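You operate a simulated robot arm through the tools that you are given. There is no shell and no other tool. Be economical: measure what you need, move in short steps, check, and stop when the job is done.

You are at the controls of a simulated two-armed robot. One attempt, no reset.

TASK
Take the felt block from the counter before the right rack and leave it in the padded tray. Take the iron dish and leave it on the far half of the side table. Put the blue rinse bottle from the foam mat on the back counter on the top of the grey table and the orange rinse bottle on the far half of the side table. Take the wipe pad and leave it on the counter before the right rack. Push the right spares door shut. Fetch the teal brick from the top shelf of the cart and set it on the counter before the right rack. Pick up the violet flashlight with one hand, pass it to the other hand and put it on the plate of the suction box. Put the ink pot labelled "V91" from the top of the far table on the counter before the right rack. Put the iron block marked "N52" from the top of the far table on the grey mosaic tile there and the iron block labelled "L46" on top of the brown wooden block. Lift the black waste lid open. Any order will do. Set down upright: rinse bottle, iron block.

Only the result counts: the job must be done as asked and must still hold three seconds after the hand-in. Knocking over, shifting, dropping, spilling or breaking anything else fails it. A push-on lid holds only when it is set on centred and level and pressed home; a screw cap is set on level and turned clockwise until tight.

THE ROBOT
Two 7-joint arms with two-finger parallel grippers on one trunk, on a base that drives. Base frame: it is fixed to the floor where the robot stands at the start and does not move with it; the origin is under the middle of the robot, x ahead of it, y to its left, z up. Readings come in m, rad, newtons and seconds.
The left shoulder is at the start at [0.05, 0.161, 1.173], the right one opposite. With the tool pointing down near the work surface each hand reaches from about 0.22 to 0.68 m from the robot's upright axis, wherever it stands, measured 20 degrees to its own side. Places, roughly: black waste lid [-8.4, 1.5, 0.4]; brick [0.5, -4, 0.75]; counter before the right rack [0.6, -0.5, 0.9]; far half of the side table [-2.9, 0.2, 0.8]; felt block (8x5x5 cm) [0.7, -0.1, 0.9]; ink pot [-1.75, -2, 1]; iron block [-2, -2.5, 1]; iron dish (8x8x4 cm) [0.5, -0.5, 0.9]; mosaic tile (8x8x2 cm) [-1.9, -2.4, 1]; padded tray (17x15x4 cm) [0.5, 1.6, 0.9]; plate of the suction box (13x14 cm) [-3.32, 2.12, 0.94]; right spares door [0.7, -1.6, 1.7]; rinse bottle [0.5, -1.25, 1]; top of the grey table [0.6, -5, 0.8]; violet flashlight [-1.75, -2.25, 1]; wipe pad (7x10x4 cm) [0.5, -1.9, 0.9]; wooden block (7x11x5 cm) [-1.7, -2.4, 1]. Payload 3.43 kg a hand.
Tool frame (each hand has its own): the origin (TCP) lies between the finger pads and is the grasp point; the fingertips stand 0.03 m ahead of it; z points along the fingers, y is the line along which they close. The gripper opens to 0.094 m. The fingers are 0.028 m wide and 0.01 m thick; the gripper's body (0.05 by 0.096 m) begins 0.055 m behind the TCP.
Orientation is that of the tool frame in the base frame, as [roll, pitch, yaw] about the fixed x, y, z axes, in that order (R = Rz(yaw) Ry(pitch) Rx(roll)). With the fingers straight down and closing along the base's y, the tool's x points along the base's -x, its y along +y and its z along -z.

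THE INTERFACE
- The arms move only by the tool drive_tool. It takes "left_plan", "right_plan" or both (then of equal length, played together; a hand with none holds still); each is a list of rows, each a list of 6 numbers: the shift along the tool's x, y, z in units of 400 mm (1.0 is 400 mm), then the turn, a rotation vector about the tool's x, y, z in units of 180 degrees (1.0 is 180 degrees). In form: [[tx, ty, tz, wx, wy, wz], ...]. A call has 1 to 10 rows; each row is the pose to reach, as a shift and turn from the pose commanded when the call began, along the tool's axes at that moment. "left_gripper" and "right_gripper" are, for a hand that has rows, the finger opening in m, from 0 to 0.094, set as the call begins (left out, the last holds). A call with a number of a shift or a turn outside -1 to 1 is refused whole. A row lasts 0.2 s, in which the tool goes at most 0.05 m and 0.15 rad; a call with a longer step from one row to the next is refused whole, and so is a gripper value outside its range. A pose out of reach is approached as far as the arm can. The call stops where the force on the tool passes 40 N (or 10 N more than at its start, if that is more) or the arm is blocked; 0.2 s more then pass. The fingers move at their own pace (about 0.045 m/s each) and stop on an object; they squeeze with about 26 N. The grip force told is the motor's: it shows also when the fingers shut on nothing. Time passes only in rows, and 0.2 s behind the last, so rows that repeat a pose let the fingers close. The reply holds the time, the measured pose of the TCP, the force on the tool along the base axes, the opening and the grip force, in the units named above and with some noise, with the torque about the TCP (base axes, N m) and any sound that the robot's microphone picked up.
- Cameras (640 x 400 px; columns grow to the right, rows downward): "scene" is now at [0.1182, -0.0446, 1.3011]; the picture's right is [-0.48, -0.87, 0.00], its down [-0.47, 0.26, -0.85] and it looks along [0.74, -0.41, -0.53] (base axes); focal length 259 px, centre (320, 200). "left" rides on the left gripper at [0.076, -0.014, -0.103] in its tool frame; the picture's right is [0.18, 0.98, 0.00], its down [-0.75, 0.14, -0.64] and it looks along [-0.63, 0.12, 0.77] (tool axes); focal length 243 px, centre (320, 200). "right" rides on the right gripper at [0.076, 0.014, -0.102] in its tool frame; the picture's right is [-0.18, 0.98, 0.00], its down [-0.75, -0.14, -0.64] and it looks along [-0.63, -0.12, 0.77] (tool axes); focal length 243 px, centre (320, 200). There is no depth. A picture from a camera that has moved, and an enlarged one, comes with that camera's place and axes in the base frame and with its lens.
- snapshot(camera): a new picture of that camera. No time passes.
- lift_body(by): slides the trunk up (or, below 0, down) by that many m; the arms and the scene camera ride with it, the base frame stays. It gives what a move gives, with no picture.
- roll_base(legs): drives the robot by 1 to 6 legs, each [ahead, left, turn to the left] in m, m and rad, along the robot's own axes; the way and the turn of a leg run together, so that a leg with both is an arc; at most 1.5 m and 3.142 rad a leg. The arms and the cameras ride along, it lands a little off, and it stops where it bumps. It gives what a move gives.
- pan_tilt(pan, tilt): turns the head with the scene camera to pan (to the left, within 1.396 rad either way) and tilt (down, from -0.506 to 1.204), counted from straight ahead of the robot. It gives what a move gives.
- close_up(camera, box): a new picture of the part [left, top, right, bottom] of that camera's present view, enlarged. No time passes.
- finish_job(): hands the job in; it is judged then, once.

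Go step by step. Nothing tells you exact positions but the pictures and the camera data: compare them with the known pose of the tool, close in by small moves and look again before you grip or let go. The budget is 556 turns and 370 pictures, counting those below and the enlarged ones. Unless the task says otherwise, let go and move clear before handing in, and close with one line.

The tools are called after ">>>" by a JSON object that holds its "method" and its "body". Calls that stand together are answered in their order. drive_tool: Moves the arms, as the interface text tells. Its arguments: {"type":"object","properties":{"left_plan":{"type":"array","items":{"type":"array","items":{"type":"number"}}},"left_gripper":{"type":"number"},"right_plan":{"type":"array","items":{"type":"array","items":{"type":"number"}}},"right_gripper":{"type":"number"}},"required":[]} The other tools are called the same way: lift_body (by) slides the trunk up or down; roll_base (legs) drives the base; pan_tilt (pan, tilt) turns the head that bears the scene camera; snapshot (camera) takes a picture; close_up (camera, box) takes an enlarged picture of a part of a camera's view; finish_job () hands the job in.

At the start:

```text
clock: 0.0
left_tool_pos: [0.4054, -0.0551, 1.1674]
left_tool_rot: [3.141, -0.001, -3.141]
left_wrist_force: [-0.3, 1.4, -0.7]
left_wrist_torque: [0.01, 0.02, 0.01]
left_gripper_width: 0.094
left_grip_force: 0.1
right_tool_pos: [0.2815, -0.3873, 1.1592]
right_tool_rot: [3.141, 0.0, 3.141]
right_wrist_force: [-1.2, -0.9, 0.0]
right_wrist_torque: [0.01, 0.01, -0.01]
right_gripper_width: 0.0942
right_grip_force: 0.0
trunk travel left (down, up): [-0.2, 0.067]
robot x, y, heading: [-0.0003, 0.0003, -0.005]
head pan, tilt: [-0.506, 0.562]
```

scene: 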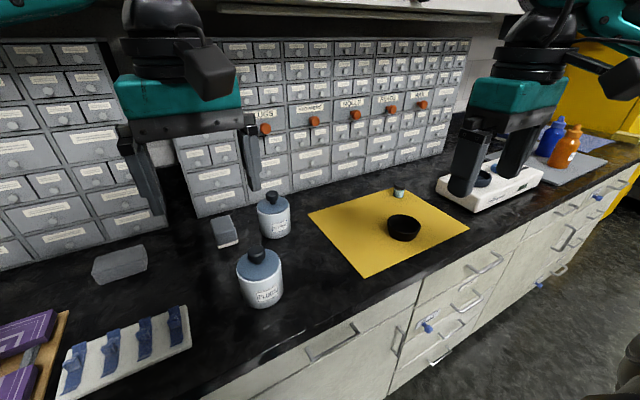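
right: 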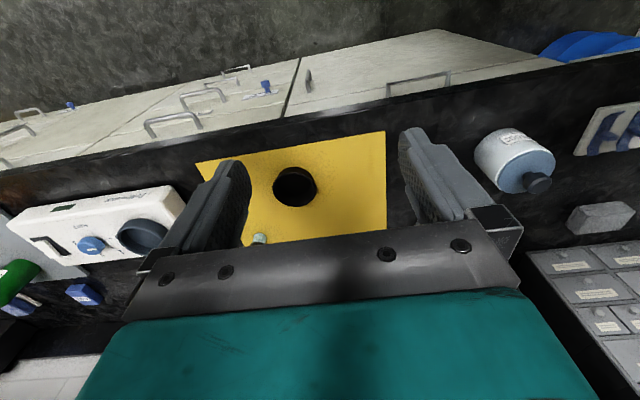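
left: 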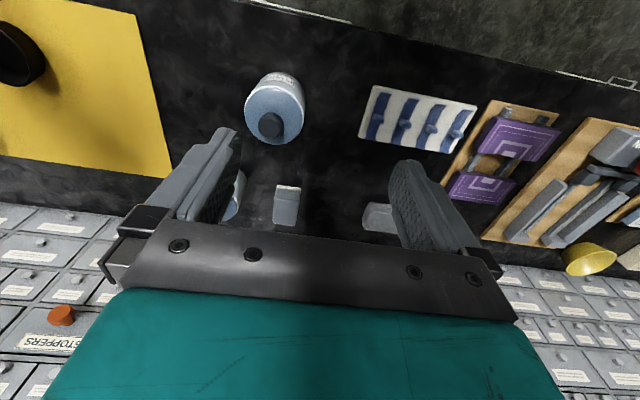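

I see the counter with drawer racks, a yellow mat carrying the dark dish, and two grey blocks by the bottles. I'll take closer looks first.

>>> {"method": "close_up", "body": {"camera": "scene", "box": [60, 170, 320, 330]}}

>>> {"method": "close_up", "body": {"camera": "scene", "box": [300, 100, 640, 290]}}

>>> {"method": "pan_tilt", "body": {"pan": 0.9, "tilt": 0.5}}

>>> {"method": "snapshot", "body": {"camera": "scene"}}

```text
2.46 times, centred on (190, 250) of scene
camera zoom: at [0.1182, -0.0446, 1.3011], right [-0.48, -0.87, 0.0], down [-0.47, 0.26, -0.85], along [0.74, -0.41, -0.53], focal length 637 px, centre (640, 77)
```

zoom: 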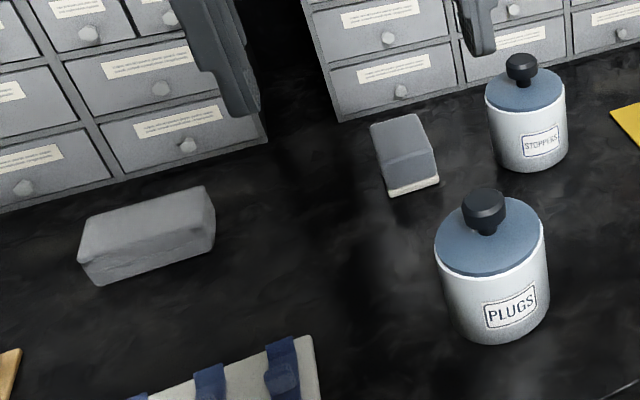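

```text
1.88 times, centred on (470, 195) of scene
camera zoom: at [0.1182, -0.0446, 1.3011], right [-0.48, -0.87, 0.0], down [-0.47, 0.26, -0.85], along [0.74, -0.41, -0.53], focal length 487 px, centre (38, 209)
```

zoom: 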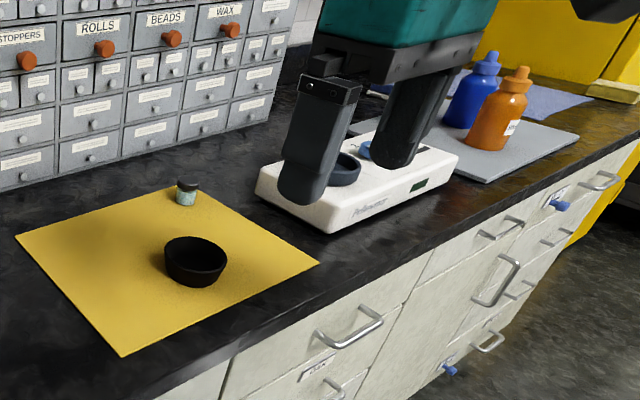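

```text
clock: 1.5
left_tool_pos: [0.4046, -0.0569, 1.1675]
left_tool_rot: [-3.141, 0.0, 3.141]
left_wrist_force: [0.7, -0.3, 0.2]
left_wrist_torque: [0.02, 0.03, 0.0]
left_gripper_width: 0.0942
left_grip_force: 0.1
right_tool_pos: [0.2814, -0.3866, 1.1582]
right_tool_rot: [3.138, 0.0, -3.141]
right_wrist_force: [0.1, -0.5, -0.7]
right_wrist_torque: [-0.02, -0.04, -0.03]
right_gripper_width: 0.094
right_grip_force: 0.0
trunk travel left (down, up): [-0.2, 0.067]
robot x, y, heading: [-0.0021, 0.002, 0.002]
head pan, tilt: [0.901, 0.499]
```

```text
364 pictures are left
camera scene: at [0.0965, 0.07, 1.3068], right [0.78, -0.62, 0.0], down [-0.3, -0.38, -0.88], along [0.55, 0.69, -0.48], focal length 259 px, centre (320, 200)
```

scene: 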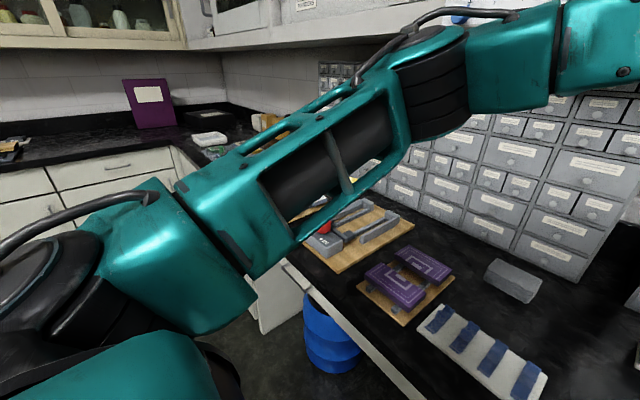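

The two-tone grey block by the STOPPERS jar looks like a felt eraser. I'll look around the room before moving.

>>> {"method": "pan_tilt", "body": {"pan": 1.396, "tilt": 0.3}}

>>> {"method": "snapshot", "body": {"camera": "scene"}}

>>> {"method": "pan_tilt", "body": {"pan": -1.396, "tilt": 0.3}}

>>> {"method": "snapshot", "body": {"camera": "scene"}}

>>> {"method": "pan_tilt", "body": {"pan": 0.0, "tilt": 0.9}}

>>> {"method": "snapshot", "body": {"camera": "scene"}}

```text
clock: 2.5
left_tool_pos: [0.405, -0.0558, 1.1675]
left_tool_rot: [3.141, 0.0, -3.141]
left_wrist_force: [0.6, 0.2, 0.2]
left_wrist_torque: [0.01, -0.03, 0.0]
left_gripper_width: 0.0942
left_grip_force: 0.1
right_tool_pos: [0.2809, -0.3876, 1.1594]
right_tool_rot: [-3.14, 0.001, -3.141]
right_wrist_force: [0.3, 0.4, 0.7]
right_wrist_torque: [0.02, -0.01, -0.02]
right_gripper_width: 0.094
right_grip_force: 0.0
trunk travel left (down, up): [-0.2, 0.067]
robot x, y, heading: [0.0009, 0.0012, -0.002]
head pan, tilt: [1.396, 0.3]
```

```text
363 pictures are left
camera scene: at [0.0562, 0.0907, 1.3252], right [0.98, -0.17, 0.0], down [-0.05, -0.29, -0.96], along [0.17, 0.94, -0.3], focal length 259 px, centre (320, 200)
```

scene: 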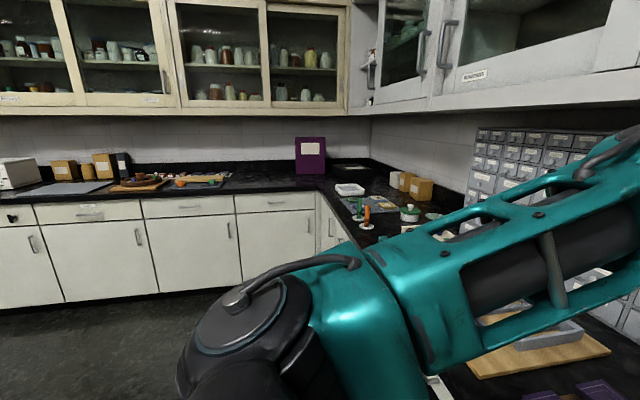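

```text
clock: 4.9
left_tool_pos: [0.4057, -0.0554, 1.1676]
left_tool_rot: [3.141, 0.0, -3.141]
left_wrist_force: [-0.6, -0.3, 0.5]
left_wrist_torque: [-0.01, 0.02, 0.0]
left_gripper_width: 0.0939
left_grip_force: 0.0
right_tool_pos: [0.282, -0.385, 1.1589]
right_tool_rot: [3.141, 0.0, 3.141]
right_wrist_force: [-0.5, 0.4, 1.3]
right_wrist_torque: [-0.04, 0.03, -0.02]
right_gripper_width: 0.0938
right_grip_force: 0.1
trunk travel left (down, up): [-0.2, 0.067]
robot x, y, heading: [-0.0002, 0.0013, 0.001]
head pan, tilt: [-1.396, 0.3]
```

```text
362 pictures are left
camera scene: at [0.0562, -0.0932, 1.3252], right [-0.98, -0.17, 0.0], down [-0.05, 0.29, -0.96], along [0.17, -0.94, -0.3], focal length 259 px, centre (320, 200)
```

scene: 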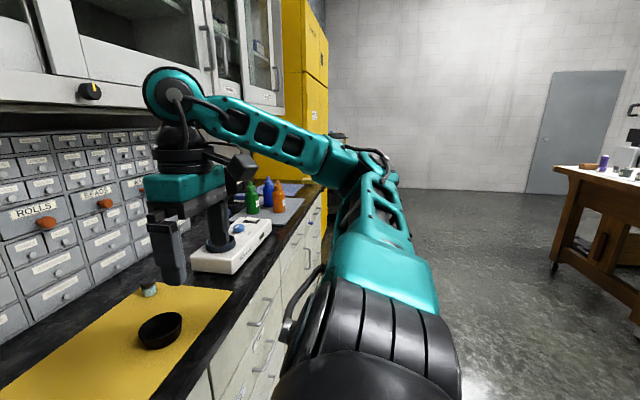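

```text
clock: 6.5
left_tool_pos: [0.4058, -0.0568, 1.1684]
left_tool_rot: [3.141, -0.001, 3.141]
left_wrist_force: [0.3, -0.4, -0.3]
left_wrist_torque: [0.01, -0.03, -0.01]
left_gripper_width: 0.0937
left_grip_force: 0.1
right_tool_pos: [0.2816, -0.3865, 1.1584]
right_tool_rot: [-3.141, 0.001, 3.141]
right_wrist_force: [-0.8, 0.2, 0.0]
right_wrist_torque: [-0.02, 0.03, -0.02]
right_gripper_width: 0.0939
right_grip_force: 0.1
trunk travel left (down, up): [-0.2, 0.067]
robot x, y, heading: [0.0007, -0.0012, 0.003]
head pan, tilt: [0.0, 0.901]
```

```text
361 pictures are left
camera scene: at [0.1154, -0.0014, 1.2729], right [0.0, -1.0, 0.0], down [-0.78, 0.0, -0.62], along [0.62, 0.0, -0.78], focal length 259 px, centre (320, 200)
```

scene: 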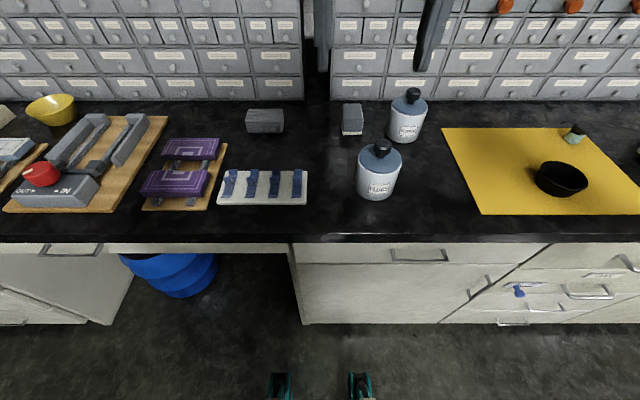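

The felt block lies at about [0.695, -0.085] with its long side along x, and the dish at about [0.49, -0.51]. I'll shift right and forward so that both are in reach.

>>> {"method": "roll_base", "body": {"legs": [[0.08, -0.2, 0]]}}

>>> {"method": "snapshot", "body": {"camera": "scene"}}

>>> {"method": "snapshot", "body": {"camera": "left"}}

>>> {"method": "snapshot", "body": {"camera": "right"}}

```text
clock: 8.1
left_tool_pos: [0.4645, -0.2587, 1.1671]
left_tool_rot: [-3.141, 0.0, -3.141]
left_wrist_force: [-0.5, 0.2, 0.3]
left_wrist_torque: [0.02, 0.0, 0.0]
left_gripper_width: 0.0939
left_grip_force: 0.1
right_tool_pos: [0.3414, -0.5891, 1.1578]
right_tool_rot: [3.141, 0.0, -3.14]
right_wrist_force: [-0.4, -0.5, -0.6]
right_wrist_torque: [0.02, 0.01, 0.01]
right_gripper_width: 0.094
right_grip_force: 0.0
trunk travel left (down, up): [-0.2, 0.067]
robot x, y, heading: [0.054, -0.2005, 0.001]
head pan, tilt: [0.0, 0.901]
```

```text
360 pictures are left
camera scene: at [0.1742, -0.2048, 1.2729], right [0.0, -1.0, 0.0], down [-0.78, 0.0, -0.62], along [0.62, 0.0, -0.78], focal length 259 px, centre (320, 200)
```

scene: 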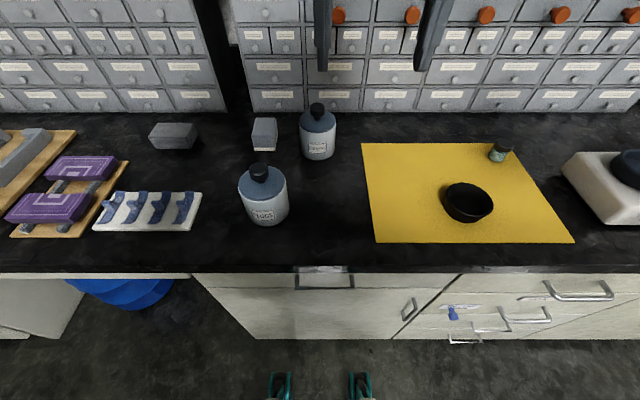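

```text
359 pictures are left
camera left: at [0.3889, -0.2722, 1.269], right [-0.19, 0.98, 0.0], down [0.75, 0.14, 0.64], along [0.63, 0.12, -0.77], focal length 243 px, centre (320, 200)
```

left: 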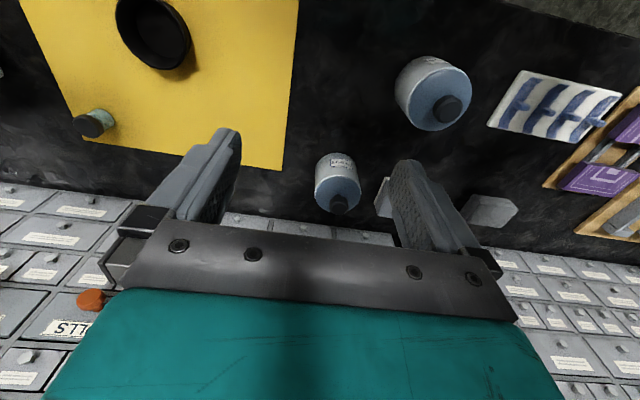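

```text
358 pictures are left
camera right: at [0.2644, -0.5751, 1.2615], right [0.18, 0.98, 0.0], down [0.75, -0.14, 0.64], along [0.63, -0.12, -0.77], focal length 243 px, centre (320, 200)
```

right: 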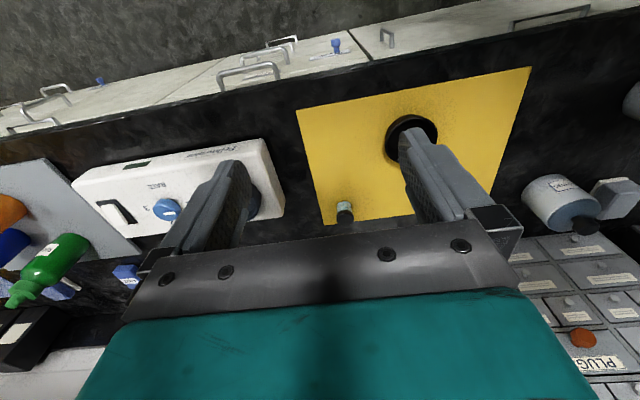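

>>> {"method": "close_up", "body": {"camera": "scene", "box": [220, 100, 340, 175]}}

>>> {"method": "close_up", "body": {"camera": "scene", "box": [410, 130, 540, 240]}}

```text
5.33 times, centred on (280, 138) of scene
camera zoom: at [0.1742, -0.2048, 1.2729], right [0.0, -1.0, 0.0], down [-0.78, 0.0, -0.62], along [0.62, 0.0, -0.78], focal length 1381 px, centre (533, 533)
```

zoom: 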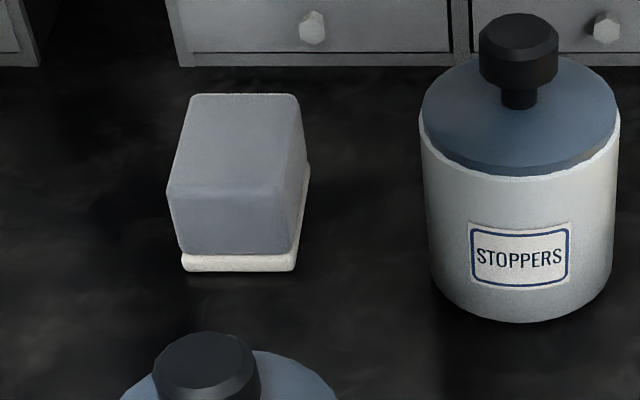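

```text
3.64 times, centred on (475, 185) of scene
camera zoom: at [0.1742, -0.2048, 1.2729], right [0.0, -1.0, 0.0], down [-0.78, 0.0, -0.62], along [0.62, 0.0, -0.78], focal length 941 px, centre (-244, 254)
```

zoom: 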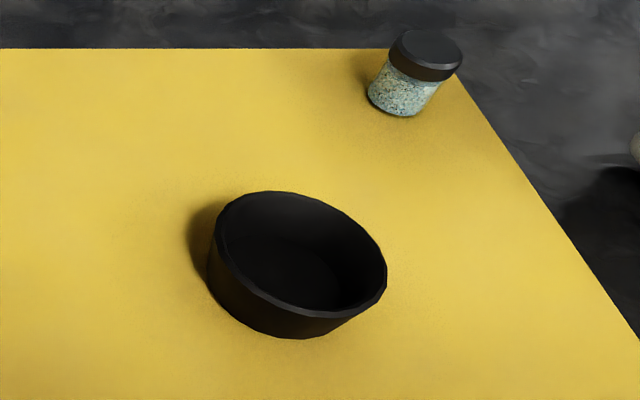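

Both targets are worked out: felt at about [0.695, -0.072] and the dish rim centre at about [0.474, -0.483]. I'll bring each hand above its object.

>>> {"method": "drive_tool", "body": {"left_plan": [[-0.0823, 0.0667, 0, 0, 0, 0], [-0.1646, 0.1334, 0, 0, 0, 0], [-0.2469, 0.2001, 0, 0, 0, 0], [-0.3291, 0.2669, 0, 0, 0, 0], [-0.4114, 0.3336, 0, 0, 0, 0], [-0.4937, 0.4003, 0, 0, 0, 0], [-0.576, 0.467, 0, 0, 0, 0], [-0.576, 0.467, 0.11, 0, 0, 0], [-0.576, 0.467, 0.22, 0, 0, 0], [-0.576, 0.467, 0.33, 0, 0, 0]], "right_plan": [[-0.0474, 0.0379, 0, 0, 0, 0], [-0.0947, 0.0757, 0, 0, 0, 0], [-0.1421, 0.1136, 0, 0, 0, 0], [-0.1894, 0.1514, 0, 0, 0, 0], [-0.2368, 0.1893, 0, 0, 0, 0], [-0.2841, 0.2271, 0, 0, 0, 0], [-0.3315, 0.265, 0, 0, 0, 0], [-0.3315, 0.265, 0.1, 0, 0, 0], [-0.3315, 0.265, 0.2, 0, 0, 0], [-0.3315, 0.265, 0.3, 0, 0, 0]], "left_gripper": 0.094, "right_gripper": 0.094}}

>>> {"method": "snapshot", "body": {"camera": "left"}}

>>> {"method": "snapshot", "body": {"camera": "right"}}

```text
clock: 10.3
left_tool_pos: [0.6652, -0.1566, 1.1714]
left_tool_rot: [3.107, 0.313, 2.879]
left_wrist_force: [0.5, -0.4, 0.1]
left_wrist_torque: [-0.02, 0.01, 0.02]
left_gripper_width: 0.0939
left_grip_force: 0.2
left hand out of reach, approached as far as the arm can: row 7, 8, 10
right_tool_pos: [0.4396, -0.4738, 1.0736]
right_tool_rot: [-3.136, 0.037, -3.134]
right_wrist_force: [0.1, -0.1, 0.5]
right_wrist_torque: [0.0, -0.04, -0.03]
right_gripper_width: 0.0938
right_grip_force: 0.0
trunk travel left (down, up): [-0.2, 0.067]
robot x, y, heading: [0.0535, -0.2017, 0.007]
head pan, tilt: [0.0, 0.901]
stopped in row 10 (left hand): the arm was blocked; the commanded pose is now the measured one
```

```text
355 pictures are left
camera left: at [0.5597, -0.1458, 1.2441], right [0.08, 1.0, -0.02], down [0.53, -0.02, 0.85], along [0.84, -0.08, -0.53], focal length 243 px, centre (320, 200)
```

left: 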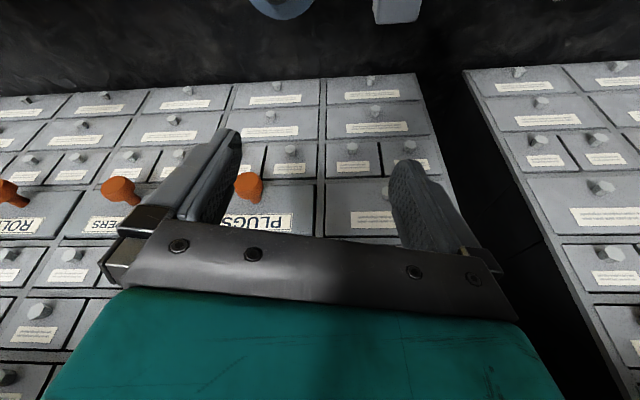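

```text
354 pictures are left
camera right: at [0.3605, -0.4586, 1.1733], right [0.18, 0.98, 0.0], down [0.73, -0.13, 0.67], along [0.66, -0.12, -0.74], focal length 243 px, centre (320, 200)
```

right: 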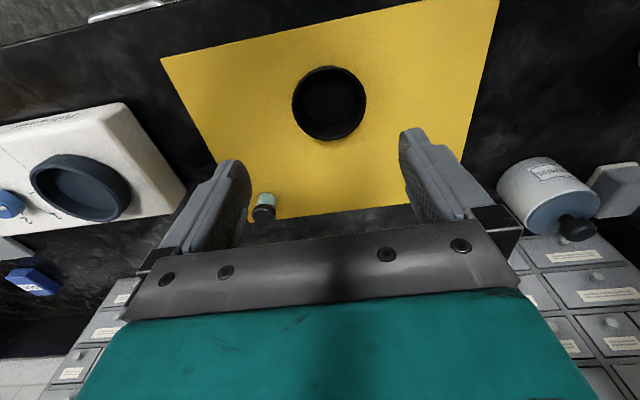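

The left arm can't reach that far at that height, so I'll pull it back upright and move the base closer.

>>> {"method": "drive_tool", "body": {"left_plan": [[0.0595, 0.023, 0.0275, -0.0006, 0.0251, -0.0203], [0.119, 0.046, 0.055, -0.0011, 0.0503, -0.0405], [0.1785, 0.069, 0.0825, -0.0017, 0.0754, -0.0608], [0.238, 0.092, 0.11, -0.0022, 0.1005, -0.081]]}}

>>> {"method": "roll_base", "body": {"legs": [[0.07, 0.0, 0]]}}

```text
clock: 11.3
left_tool_pos: [0.6354, -0.0942, 1.0684]
left_tool_rot: [3.135, -0.067, -3.116]
left_wrist_force: [1.3, -0.2, -0.5]
left_wrist_torque: [-0.01, 0.08, 0.01]
left_gripper_width: 0.0941
left_grip_force: 0.1
right_tool_pos: [0.4776, -0.4792, 1.0564]
right_tool_rot: [-3.139, -0.006, -3.14]
right_wrist_force: [1.0, 0.9, 0.5]
right_wrist_torque: [0.0, 0.06, 0.0]
right_gripper_width: 0.0939
right_grip_force: 0.0
trunk travel left (down, up): [-0.2, 0.067]
robot x, y, heading: [0.0588, -0.2028, 0.001]
head pan, tilt: [0.0, 0.901]
```

```text
clock: 12.0
left_tool_pos: [0.6324, -0.0957, 1.0725]
left_tool_rot: [3.136, -0.064, -3.116]
left_wrist_force: [-0.3, -0.2, -0.6]
left_wrist_torque: [0.03, 0.0, 0.01]
left_gripper_width: 0.094
left_grip_force: 0.1
right_tool_pos: [0.475, -0.4823, 1.0557]
right_tool_rot: [-3.141, -0.001, -3.14]
right_wrist_force: [0.6, -0.2, 0.6]
right_wrist_torque: [-0.01, 0.0, -0.01]
right_gripper_width: 0.0941
right_grip_force: 0.1
trunk travel left (down, up): [-0.2, 0.067]
robot x, y, heading: [0.0593, -0.2052, 0.002]
head pan, tilt: [0.0, 0.901]
stopped in leg 1: the robot was blocked; the commanded pose is now the measured one
```

The base is against the counter, so I'll lower the left hand over the felt block and look.

>>> {"method": "drive_tool", "body": {"left_plan": [[-0.04, 0.014, 0.08, 0, -0.005, 0.002], [-0.08, 0.028, 0.16, 0, -0.01, 0.004], [-0.12, 0.042, 0.24, 0, -0.015, 0.006], [-0.167, 0.056, 0.315, 0, -0.0204, 0.008], [-0.167, 0.056, 0.315, 0, -0.0204, 0.008]]}}

>>> {"method": "snapshot", "body": {"camera": "left"}}

>>> {"method": "snapshot", "body": {"camera": "right"}}

>>> {"method": "snapshot", "body": {"camera": "scene"}}

```text
clock: 13.2
left_tool_pos: [0.689, -0.0696, 0.9408]
left_tool_rot: [3.134, 0.002, 3.141]
left_wrist_force: [0.1, -0.1, 0.7]
left_wrist_torque: [-0.02, 0.01, -0.03]
left_gripper_width: 0.0939
left_grip_force: 0.0
right_tool_pos: [0.4744, -0.4814, 1.0564]
right_tool_rot: [-3.141, -0.001, -3.14]
right_wrist_force: [-0.4, -0.7, 0.7]
right_wrist_torque: [0.02, 0.03, 0.0]
right_gripper_width: 0.0943
right_grip_force: 0.1
trunk travel left (down, up): [-0.2, 0.067]
robot x, y, heading: [0.0574, -0.2054, 0.004]
head pan, tilt: [0.0, 0.901]
```

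```text
353 pictures are left
camera left: at [0.6136, -0.0834, 1.0438], right [-0.18, 0.98, 0.01], down [0.75, 0.14, 0.64], along [0.63, 0.12, -0.77], focal length 243 px, centre (320, 200)
```

left: 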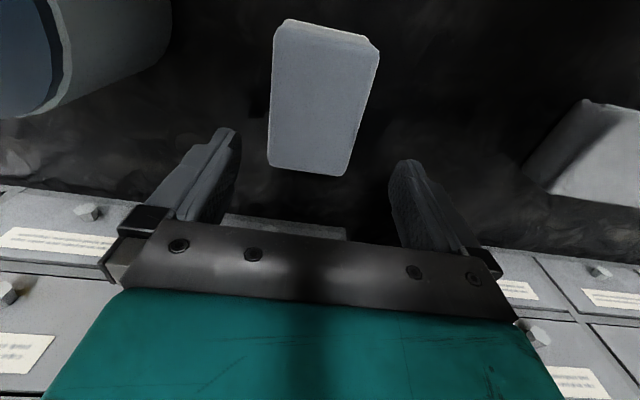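

```text
352 pictures are left
camera right: at [0.3981, -0.4669, 1.16], right [0.18, 0.98, 0.0], down [0.75, -0.14, 0.64], along [0.63, -0.12, -0.77], focal length 243 px, centre (320, 200)
```

right: 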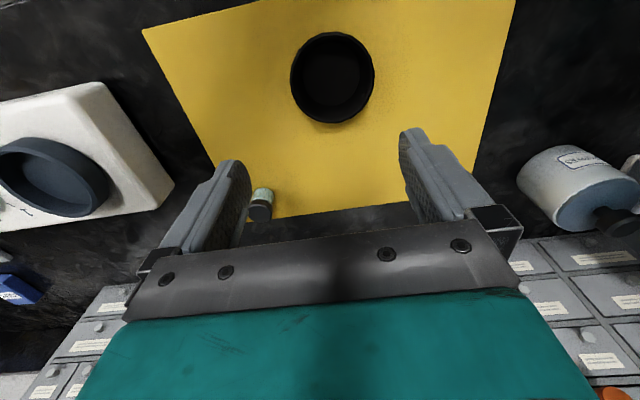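

```text
351 pictures are left
camera scene: at [0.1737, -0.2034, 1.2729], right [0.0, -1.0, 0.0], down [-0.78, 0.0, -0.62], along [0.62, 0.0, -0.78], focal length 259 px, centre (320, 200)
```

scene: 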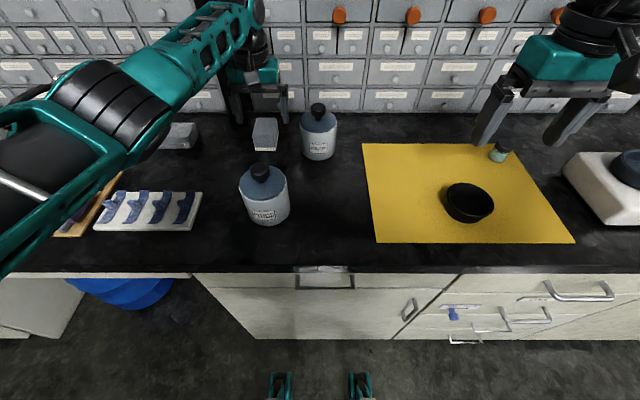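

Wrist-camera geometry puts the felt block nearer to x = 0.66 and the dish at about [0.457, -0.467]. I'll correct both hands and lower a bit.

>>> {"method": "drive_tool", "body": {"left_plan": [[0.04, -0.006, 0, 0, 0, 0], [0.075, -0.012, 0, 0, 0, 0], [0.075, -0.012, 0.03, 0, 0, 0], [0.075, -0.012, 0.03, 0, 0, 0]], "right_plan": [[0.045, 0.035, 0.05, 0, 0, 0], [0.045, 0.035, 0.12, 0, 0, 0], [0.045, 0.035, 0.19, 0, 0, 0], [0.045, 0.035, 0.19, 0, 0, 0]]}}

>>> {"method": "snapshot", "body": {"camera": "left"}}

>>> {"method": "snapshot", "body": {"camera": "right"}}

```text
clock: 14.2
left_tool_pos: [0.661, -0.0758, 0.9299]
left_tool_rot: [3.137, 0.002, -3.139]
left_wrist_force: [-0.5, 0.1, -0.8]
left_wrist_torque: [0.02, 0.03, 0.03]
left_gripper_width: 0.094
left_grip_force: 0.0
right_tool_pos: [0.4559, -0.4669, 0.9791]
right_tool_rot: [-3.141, 0.0, -3.14]
right_wrist_force: [-0.6, 0.7, 0.5]
right_wrist_torque: [0.02, 0.01, -0.02]
right_gripper_width: 0.094
right_grip_force: 0.0
trunk travel left (down, up): [-0.2, 0.067]
robot x, y, heading: [0.0615, -0.2032, 0.003]
head pan, tilt: [0.0, 0.901]
```

```text
350 pictures are left
camera left: at [0.5845, -0.0893, 1.0322], right [-0.18, 0.98, 0.01], down [0.75, 0.14, 0.64], along [0.63, 0.12, -0.77], focal length 243 px, centre (320, 200)
```

left: 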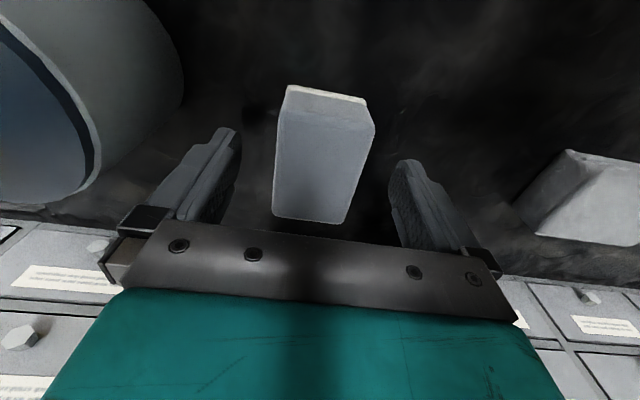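

```text
349 pictures are left
camera right: at [0.3804, -0.4527, 1.0824], right [0.18, 0.98, 0.0], down [0.75, -0.14, 0.64], along [0.63, -0.12, -0.77], focal length 243 px, centre (320, 200)
```

right: 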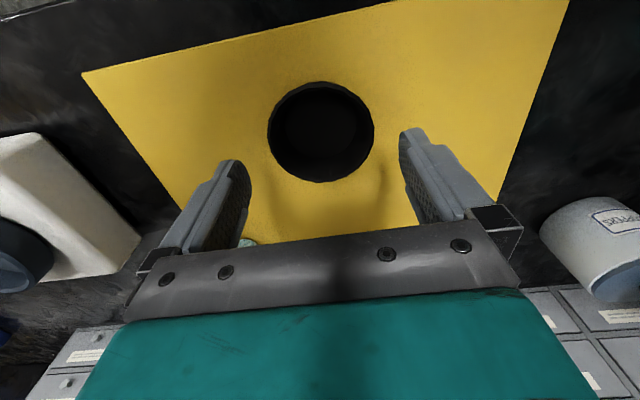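

Both hands look centred. I'll lower the left onto the block and close it, and bring the right near the dish rim.

>>> {"method": "drive_tool", "body": {"left_plan": [[0, 0, 0.044, 0, 0, 0], [0, 0, 0.088, 0, 0, 0], [0, 0, 0.088, 0, 0, 0]], "right_plan": [[0, 0, 0.05, 0, 0, 0], [0, 0, 0.11, 0, 0, 0], [0, 0, 0.11, 0, 0, 0]]}}

>>> {"method": "drive_tool", "body": {"left_plan": [[0, 0, 0, 0, 0, 0], [0, 0, 0, 0, 0, 0], [0, 0, 0, 0, 0, 0], [0, 0, 0, 0, 0, 0]], "left_gripper": 0.02}}

>>> {"method": "snapshot", "body": {"camera": "left"}}

>>> {"method": "snapshot", "body": {"camera": "right"}}

```text
clock: 14.9
left_tool_pos: [0.6623, -0.0774, 0.9115]
left_tool_rot: [-3.14, 0.021, 3.139]
left_wrist_force: [-10.5, 1.5, 17.9]
left_wrist_torque: [0.23, 0.6, 0.07]
left_gripper_width: 0.0931
left_grip_force: 0.0
right_tool_pos: [0.4532, -0.4679, 0.9386]
right_tool_rot: [-3.142, 0.001, -3.138]
right_wrist_force: [0.4, 0.5, -0.4]
right_wrist_torque: [0.04, 0.01, -0.04]
right_gripper_width: 0.094
right_grip_force: 0.0
trunk travel left (down, up): [-0.2, 0.067]
robot x, y, heading: [0.0585, -0.1997, 0.007]
head pan, tilt: [0.0, 0.901]
stopped in row 3 (left hand): the force on the tool passed its limit (the readings are from after the stop); the commanded pose is now the measured one
```

```text
clock: 15.9
left_tool_pos: [0.6634, -0.077, 0.9113]
left_tool_rot: [3.141, 0.027, 3.139]
left_wrist_force: [2.7, 2.6, 28.3]
left_wrist_torque: [0.2, 0.31, -0.07]
left_gripper_width: 0.0519
left_grip_force: 26.0
right_tool_pos: [0.4532, -0.4672, 0.9382]
right_tool_rot: [3.141, -0.001, -3.14]
right_wrist_force: [0.0, -0.4, 0.8]
right_wrist_torque: [0.0, 0.0, 0.0]
right_gripper_width: 0.094
right_grip_force: 0.1
trunk travel left (down, up): [-0.2, 0.067]
robot x, y, heading: [0.0604, -0.2031, 0.003]
head pan, tilt: [0.0, 0.901]
```

```text
348 pictures are left
camera left: at [0.5844, -0.0901, 1.0102], right [-0.18, 0.98, 0.0], down [0.74, 0.14, 0.66], along [0.65, 0.12, -0.75], focal length 243 px, centre (320, 200)
```

left: 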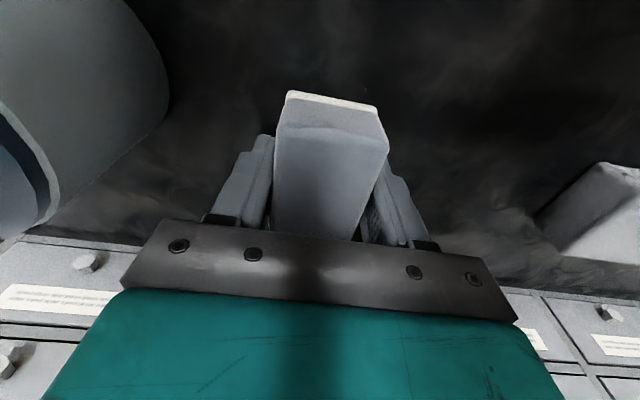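

```text
347 pictures are left
camera right: at [0.3767, -0.453, 1.0415], right [0.18, 0.98, 0.0], down [0.75, -0.14, 0.64], along [0.63, -0.12, -0.77], focal length 243 px, centre (320, 200)
```

right: 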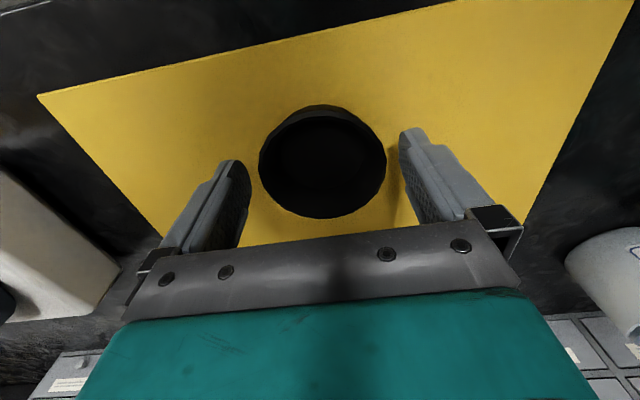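

The counter is about z = 0.88, and the felt is gripped. I'll lift it a little, then lower the right hand and close on the dish.

>>> {"method": "drive_tool", "body": {"left_plan": [[0, 0, -0.05, 0, 0, 0], [0, 0, -0.12, 0, 0, 0], [0, 0, -0.2, 0, 0, 0]], "right_plan": [[0, 0, 0.025, 0, 0, 0], [0, 0, 0.05, 0, 0, 0], [0, 0, 0.05, 0, 0, 0]]}}

>>> {"method": "drive_tool", "body": {"right_plan": [[0, 0, 0, 0, 0, 0], [0, 0, 0, 0, 0, 0], [0, 0, 0, 0, 0, 0]], "right_gripper": 0.05}}

>>> {"method": "snapshot", "body": {"camera": "right"}}

```text
clock: 16.7
left_tool_pos: [0.6606, -0.0781, 0.987]
left_tool_rot: [-3.142, 0.015, 3.141]
left_wrist_force: [-1.5, -0.1, -0.7]
left_wrist_torque: [-0.01, 0.02, 0.0]
left_gripper_width: 0.0516
left_grip_force: 25.8
right_tool_pos: [0.4533, -0.4673, 0.9175]
right_tool_rot: [3.141, -0.003, -3.138]
right_wrist_force: [0.1, -0.3, 0.6]
right_wrist_torque: [-0.01, -0.03, -0.02]
right_gripper_width: 0.0938
right_grip_force: 0.0
trunk travel left (down, up): [-0.2, 0.067]
robot x, y, heading: [0.0594, -0.2024, 0.001]
head pan, tilt: [0.0, 0.901]
```

```text
clock: 17.5
left_tool_pos: [0.6621, -0.0781, 0.9862]
left_tool_rot: [-3.141, 0.017, 3.139]
left_wrist_force: [0.2, -0.2, -0.8]
left_wrist_torque: [-0.03, 0.02, 0.01]
left_gripper_width: 0.0517
left_grip_force: 26.5
right_tool_pos: [0.4547, -0.4677, 0.9166]
right_tool_rot: [3.141, -0.001, -3.14]
right_wrist_force: [2.2, -3.5, 6.6]
right_wrist_torque: [-0.4, -0.07, 0.03]
right_gripper_width: 0.0795
right_grip_force: 26.0
trunk travel left (down, up): [-0.2, 0.067]
robot x, y, heading: [0.0575, -0.1987, 0.007]
head pan, tilt: [0.0, 0.901]
```

```text
346 pictures are left
camera right: at [0.3782, -0.4526, 1.0212], right [0.18, 0.98, 0.0], down [0.75, -0.14, 0.64], along [0.63, -0.12, -0.77], focal length 243 px, centre (320, 200)
```

right: 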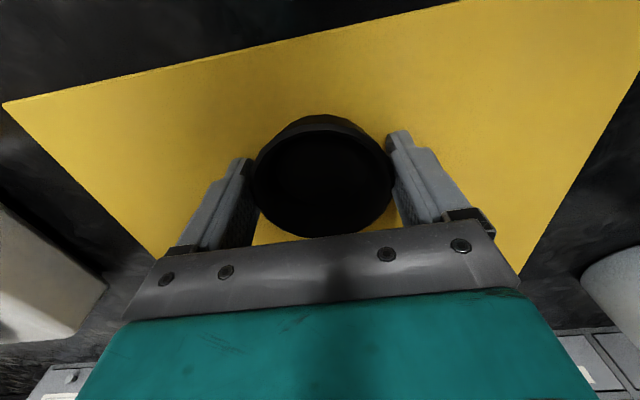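

The dish is gripped at 0.0795 m. I'll lift both hands and retract them for travel.

>>> {"method": "drive_tool", "body": {"left_plan": [[0, 0.05, -0.1, 0, 0, 0], [0.05, 0.1, -0.18, 0, 0, 0], [0.12, 0.15, -0.26, 0, 0, 0], [0.22, 0.2, -0.32, 0, 0, 0], [0.32, 0.22, -0.36, 0, 0, 0], [0.42, 0.22, -0.38, 0, 0, 0], [0.5, 0.22, -0.38, 0, 0, 0]], "right_plan": [[0, 0, -0.05, 0, 0, 0], [0, 0, -0.12, 0, 0, 0], [0, 0, -0.2, 0, 0, 0], [0, 0, -0.3, 0, 0, 0], [0.03, 0, -0.38, 0, 0, 0], [0.06, 0, -0.42, 0, 0, 0], [0.12, 0, -0.45, 0, 0, 0]]}}

>>> {"method": "snapshot", "body": {"camera": "scene"}}

```text
refused: row 4 steps farther than a row can; nothing moved
```

```text
345 pictures are left
camera scene: at [0.1735, -0.2033, 1.273], right [0.0, -1.0, 0.0], down [-0.78, 0.0, -0.62], along [0.62, 0.0, -0.78], focal length 259 px, centre (320, 200)
```

scene: 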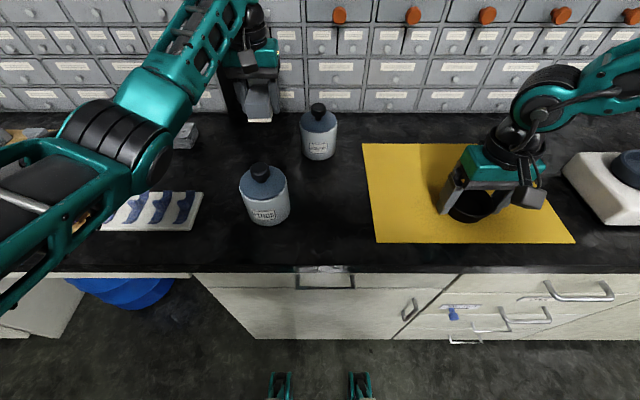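

>>> {"method": "drive_tool", "body": {"left_plan": [[0, 0.04, -0.1, 0, 0, 0], [0.04, 0.08, -0.18, 0, 0, 0], [0.11, 0.12, -0.25, 0, 0, 0], [0.2, 0.16, -0.3, 0, 0, 0], [0.29, 0.2, -0.34, 0, 0, 0], [0.39, 0.22, -0.37, 0, 0, 0], [0.49, 0.22, -0.38, 0, 0, 0]], "right_plan": [[0, 0, -0.05, 0, 0, 0], [0, 0, -0.12, 0, 0, 0], [0, 0, -0.2, 0, 0, 0], [0, 0, -0.3, 0, 0, 0], [0.03, 0, -0.38, 0, 0, 0], [0.06, 0, -0.42, 0, 0, 0], [0.12, 0, -0.45, 0, 0, 0]]}}

>>> {"method": "snapshot", "body": {"camera": "scene"}}

```text
clock: 19.1
left_tool_pos: [0.4614, 0.0116, 1.1368]
left_tool_rot: [3.14, 0.018, 3.139]
left_wrist_force: [-0.3, -0.6, -0.7]
left_wrist_torque: [-0.02, -0.03, 0.0]
left_gripper_width: 0.0517
left_grip_force: 25.5
right_tool_pos: [0.4062, -0.4649, 1.0989]
right_tool_rot: [3.141, -0.003, -3.139]
right_wrist_force: [-0.6, 0.0, -3.3]
right_wrist_torque: [-0.02, 0.04, 0.01]
right_gripper_width: 0.0795
right_grip_force: 26.0
trunk travel left (down, up): [-0.2, 0.067]
robot x, y, heading: [0.0581, -0.2018, 0.004]
head pan, tilt: [0.0, 0.901]
```

```text
344 pictures are left
camera scene: at [0.1727, -0.2036, 1.2731], right [0.0, -1.0, 0.0], down [-0.78, 0.0, -0.62], along [0.62, 0.0, -0.78], focal length 259 px, centre (320, 200)
```

scene: 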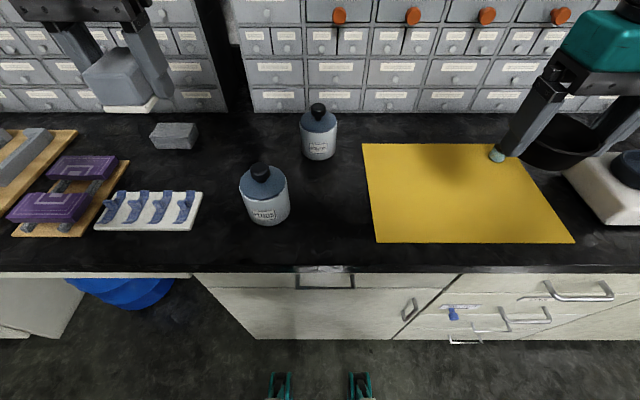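

Both are held. Now I'll back off and drive left to the padded tray.

>>> {"method": "roll_base", "body": {"legs": [[-0.25, 0, 0], [0, 1.5, 0]]}}

>>> {"method": "pan_tilt", "body": {"pan": 0.3, "tilt": 0.7}}

>>> {"method": "snapshot", "body": {"camera": "scene"}}

```text
clock: 28.0
left_tool_pos: [0.226, 1.5205, 1.136]
left_tool_rot: [3.141, 0.018, 3.12]
left_wrist_force: [0.3, 0.4, -0.6]
left_wrist_torque: [-0.02, 0.02, 0.02]
left_gripper_width: 0.0518
left_grip_force: 26.1
right_tool_pos: [0.1619, 1.0433, 1.0977]
right_tool_rot: [3.141, -0.005, 3.125]
right_wrist_force: [0.2, 0.2, -2.5]
right_wrist_torque: [-0.01, 0.03, 0.05]
right_gripper_width: 0.0794
right_grip_force: 25.7
trunk travel left (down, up): [-0.2, 0.067]
robot x, y, heading: [-0.1807, 1.3169, -0.014]
head pan, tilt: [0.0, 0.901]
```

```text
clock: 28.8
left_tool_pos: [0.2255, 1.5205, 1.137]
left_tool_rot: [3.141, 0.017, 3.12]
left_wrist_force: [0.4, -0.4, -0.8]
left_wrist_torque: [-0.02, 0.0, 0.05]
left_gripper_width: 0.0516
left_grip_force: 25.8
right_tool_pos: [0.1618, 1.0437, 1.097]
right_tool_rot: [3.141, -0.004, 3.125]
right_wrist_force: [-0.4, -0.3, -3.2]
right_wrist_torque: [0.01, 0.01, 0.0]
right_gripper_width: 0.0794
right_grip_force: 25.8
trunk travel left (down, up): [-0.2, 0.067]
robot x, y, heading: [-0.1846, 1.3153, -0.011]
head pan, tilt: [0.3, 0.7]
```

```text
343 pictures are left
camera scene: at [-0.0605, 1.336, 1.289], right [0.28, -0.96, 0.0], down [-0.62, -0.18, -0.76], along [0.73, 0.21, -0.64], focal length 259 px, centre (320, 200)
```

scene: 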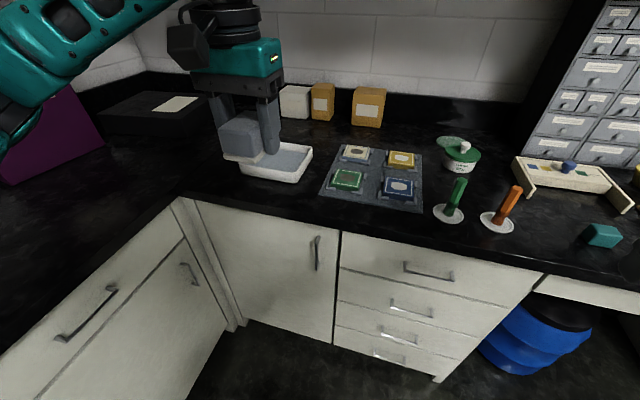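

The tray sits at about [0.49, 1.61]. I'll drive in closer.

>>> {"method": "roll_base", "body": {"legs": [[0.2, 0.08, 0.012]]}}

>>> {"method": "snapshot", "body": {"camera": "scene"}}

>>> {"method": "snapshot", "body": {"camera": "left"}}

```text
clock: 30.4
left_tool_pos: [0.4215, 1.5991, 1.137]
left_tool_rot: [-3.14, 0.018, 3.134]
left_wrist_force: [0.3, -0.6, -1.4]
left_wrist_torque: [-0.01, -0.01, -0.01]
left_gripper_width: 0.0516
left_grip_force: 25.6
right_tool_pos: [0.362, 1.1224, 1.099]
right_tool_rot: [-3.14, -0.002, 3.138]
right_wrist_force: [0.6, -0.4, -2.1]
right_wrist_torque: [0.0, 0.04, 0.02]
right_gripper_width: 0.0792
right_grip_force: 25.9
trunk travel left (down, up): [-0.2, 0.067]
robot x, y, heading: [0.0141, 1.3905, -0.009]
head pan, tilt: [0.3, 0.7]
```

```text
342 pictures are left
camera scene: at [0.1379, 1.4121, 1.2889], right [0.29, -0.96, 0.0], down [-0.62, -0.19, -0.76], along [0.73, 0.22, -0.64], focal length 259 px, centre (320, 200)
```

scene: 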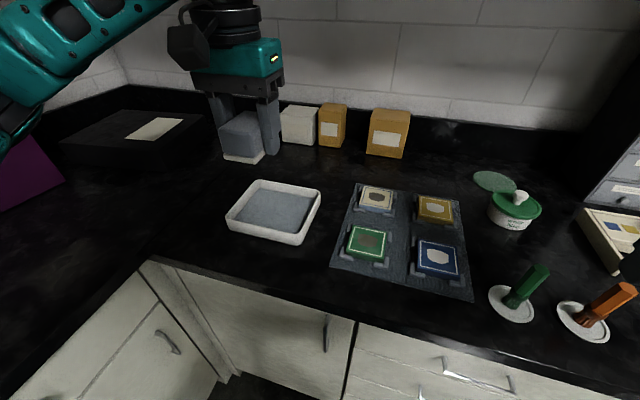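

```text
341 pictures are left
camera left: at [0.3443, 1.5867, 1.2369], right [-0.18, 0.98, 0.0], down [0.74, 0.13, 0.65], along [0.64, 0.11, -0.76], focal length 243 px, centre (320, 200)
```

left: 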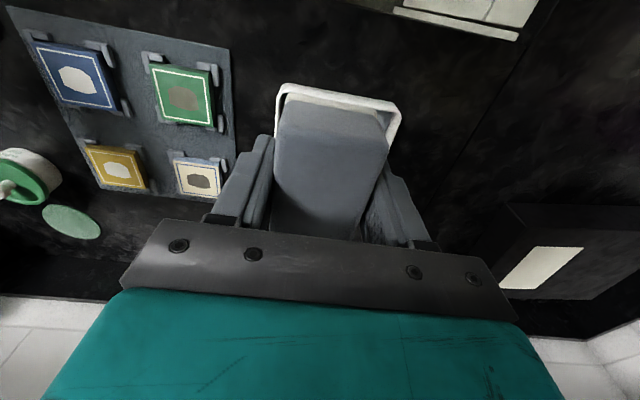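

The tray centre is about [0.505, 1.625]. I'll move the felt over it and lower.

>>> {"method": "drive_tool", "body": {"left_plan": [[-0.1, 0.03, 0, 0, 0, 0], [-0.2075, 0.065, 0, 0, 0, 0], [-0.2075, 0.065, 0.1, 0, 0, 0], [-0.2075, 0.065, 0.2, 0, 0, 0], [-0.2075, 0.065, 0.3, 0, 0, 0], [-0.2075, 0.065, 0.4, 0, 0, 0], [-0.2075, 0.065, 0.4, 0, 0, 0]]}}

>>> {"method": "snapshot", "body": {"camera": "left"}}

>>> {"method": "snapshot", "body": {"camera": "scene"}}

```text
clock: 32.0
left_tool_pos: [0.5072, 1.6236, 0.9743]
left_tool_rot: [3.141, 0.016, 3.134]
left_wrist_force: [0.1, -0.1, -1.3]
left_wrist_torque: [0.0, -0.02, 0.0]
left_gripper_width: 0.0517
left_grip_force: 25.9
right_tool_pos: [0.3622, 1.1227, 1.0985]
right_tool_rot: [-3.14, -0.004, 3.136]
right_wrist_force: [0.1, 0.4, -2.8]
right_wrist_torque: [-0.01, 0.01, 0.0]
right_gripper_width: 0.0793
right_grip_force: 26.1
trunk travel left (down, up): [-0.2, 0.067]
robot x, y, heading: [0.015, 1.3896, -0.009]
head pan, tilt: [0.3, 0.7]
```

```text
340 pictures are left
camera left: at [0.4293, 1.612, 1.0753], right [-0.17, 0.98, 0.0], down [0.74, 0.13, 0.66], along [0.65, 0.11, -0.76], focal length 243 px, centre (320, 200)
```

left: 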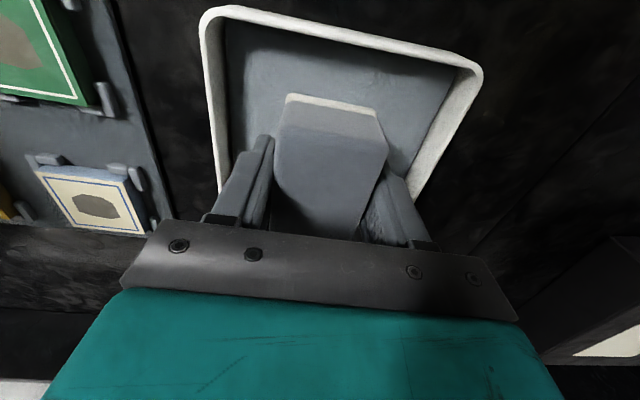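

```text
339 pictures are left
camera scene: at [0.1372, 1.4118, 1.2891], right [0.29, -0.96, 0.0], down [-0.62, -0.19, -0.76], along [0.73, 0.22, -0.64], focal length 259 px, centre (320, 200)
```

scene: 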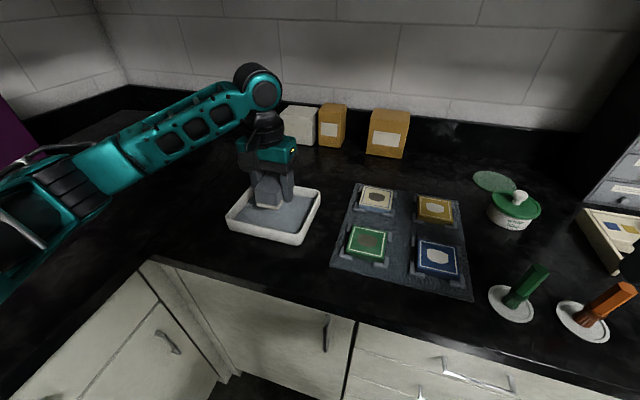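

>>> {"method": "drive_tool", "body": {"left_plan": [[-0.03, 0.015, 0.03, 0, 0, 0], [-0.03, 0.015, 0.06, 0, 0, 0], [-0.03, 0.015, 0.08, 0, 0, 0], [-0.03, 0.015, 0.1, 0, 0, 0], [-0.03, 0.015, 0.12, 0, 0, 0], [-0.03, 0.015, 0.14, 0, 0, 0], [-0.03, 0.015, 0.16, 0, 0, 0]]}}

>>> {"method": "snapshot", "body": {"camera": "left"}}

```text
clock: 33.7
left_tool_pos: [0.5229, 1.6295, 0.9246]
left_tool_rot: [-3.137, 0.032, 3.132]
left_wrist_force: [-5.8, -0.5, 18.2]
left_wrist_torque: [0.55, 0.46, 0.14]
left_gripper_width: 0.052
left_grip_force: 26.0
right_tool_pos: [0.3615, 1.1228, 1.098]
right_tool_rot: [-3.141, -0.003, 3.137]
right_wrist_force: [0.3, -0.3, -3.3]
right_wrist_torque: [0.0, 0.04, 0.0]
right_gripper_width: 0.0794
right_grip_force: 26.0
trunk travel left (down, up): [-0.2, 0.067]
robot x, y, heading: [0.0141, 1.3892, -0.004]
head pan, tilt: [0.3, 0.7]
stopped in row 7 (left hand): the force on the tool passed its limit (the readings are from after the stop); the commanded pose is now the measured one
```

```text
338 pictures are left
camera left: at [0.4438, 1.6182, 1.0239], right [-0.17, 0.98, -0.01], down [0.73, 0.14, 0.66], along [0.66, 0.11, -0.75], focal length 243 px, centre (320, 200)
```

left: 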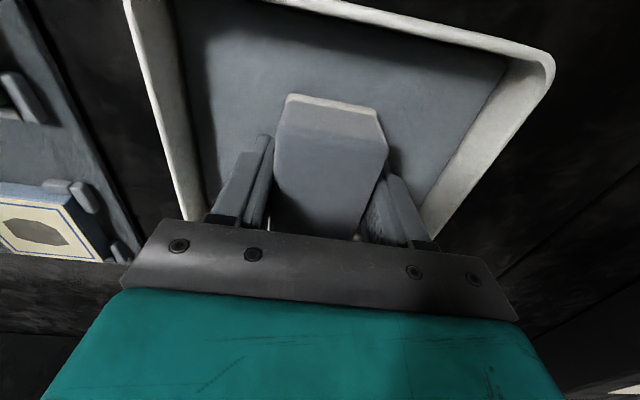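

The block rests on the tray pad. I'll open, then rise clear.

>>> {"method": "drive_tool", "body": {"left_plan": [[0, 0, -0.003, 0, 0, 0], [0, 0, -0.003, 0, 0, 0], [0, 0, -0.003, 0, 0, 0], [0, 0, -0.05, 0, 0, 0], [0, 0, -0.15, 0, 0, 0], [0, 0, -0.27, 0, 0, 0], [0.05, 0, -0.39, 0, 0, 0], [0.15, 0, -0.45, 0, 0, 0]], "left_gripper": 0.085}}

>>> {"method": "snapshot", "body": {"camera": "scene"}}

```text
refused: row 7 steps farther than a row can; nothing moved
```

```text
337 pictures are left
camera scene: at [0.1359, 1.4113, 1.2893], right [0.29, -0.96, 0.0], down [-0.62, -0.19, -0.77], along [0.73, 0.22, -0.64], focal length 259 px, centre (320, 200)
```

scene: 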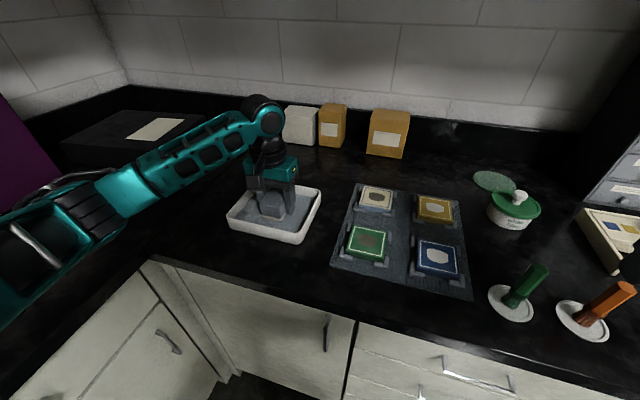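

>>> {"method": "drive_tool", "body": {"left_plan": [[0, 0, -0.003, 0, 0, 0], [0, 0, -0.003, 0, 0, 0], [0, 0, -0.003, 0, 0, 0], [0, 0, -0.05, 0, 0, 0], [0, 0, -0.15, 0, 0, 0], [0, 0, -0.26, 0, 0, 0], [0.04, 0, -0.36, 0, 0, 0], [0.13, 0, -0.42, 0, 0, 0]], "left_gripper": 0.085}}

>>> {"method": "snapshot", "body": {"camera": "scene"}}

```text
clock: 35.5
left_tool_pos: [0.4664, 1.6284, 1.0873]
left_tool_rot: [-3.138, 0.024, 3.133]
left_wrist_force: [0.8, 0.0, 0.4]
left_wrist_torque: [-0.01, -0.02, -0.02]
left_gripper_width: 0.0848
left_grip_force: 0.0
right_tool_pos: [0.3621, 1.1243, 1.0979]
right_tool_rot: [-3.14, -0.003, 3.138]
right_wrist_force: [-0.2, -0.9, -3.1]
right_wrist_torque: [-0.02, -0.04, -0.03]
right_gripper_width: 0.0792
right_grip_force: 26.1
trunk travel left (down, up): [-0.2, 0.067]
robot x, y, heading: [0.0165, 1.387, 0.002]
head pan, tilt: [0.3, 0.7]
```

```text
336 pictures are left
camera scene: at [0.1364, 1.4121, 1.2891], right [0.29, -0.96, 0.0], down [-0.62, -0.19, -0.77], along [0.73, 0.22, -0.64], focal length 259 px, centre (320, 200)
```

scene: 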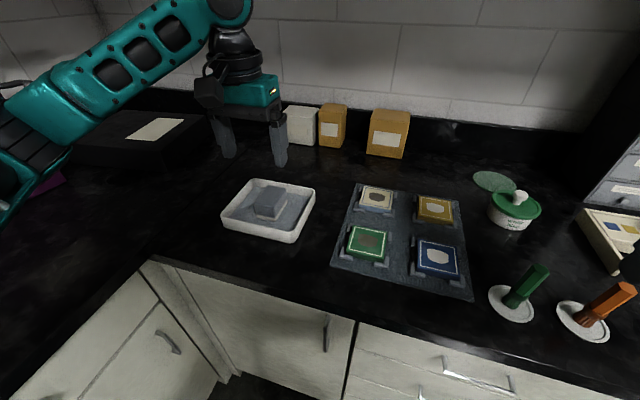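

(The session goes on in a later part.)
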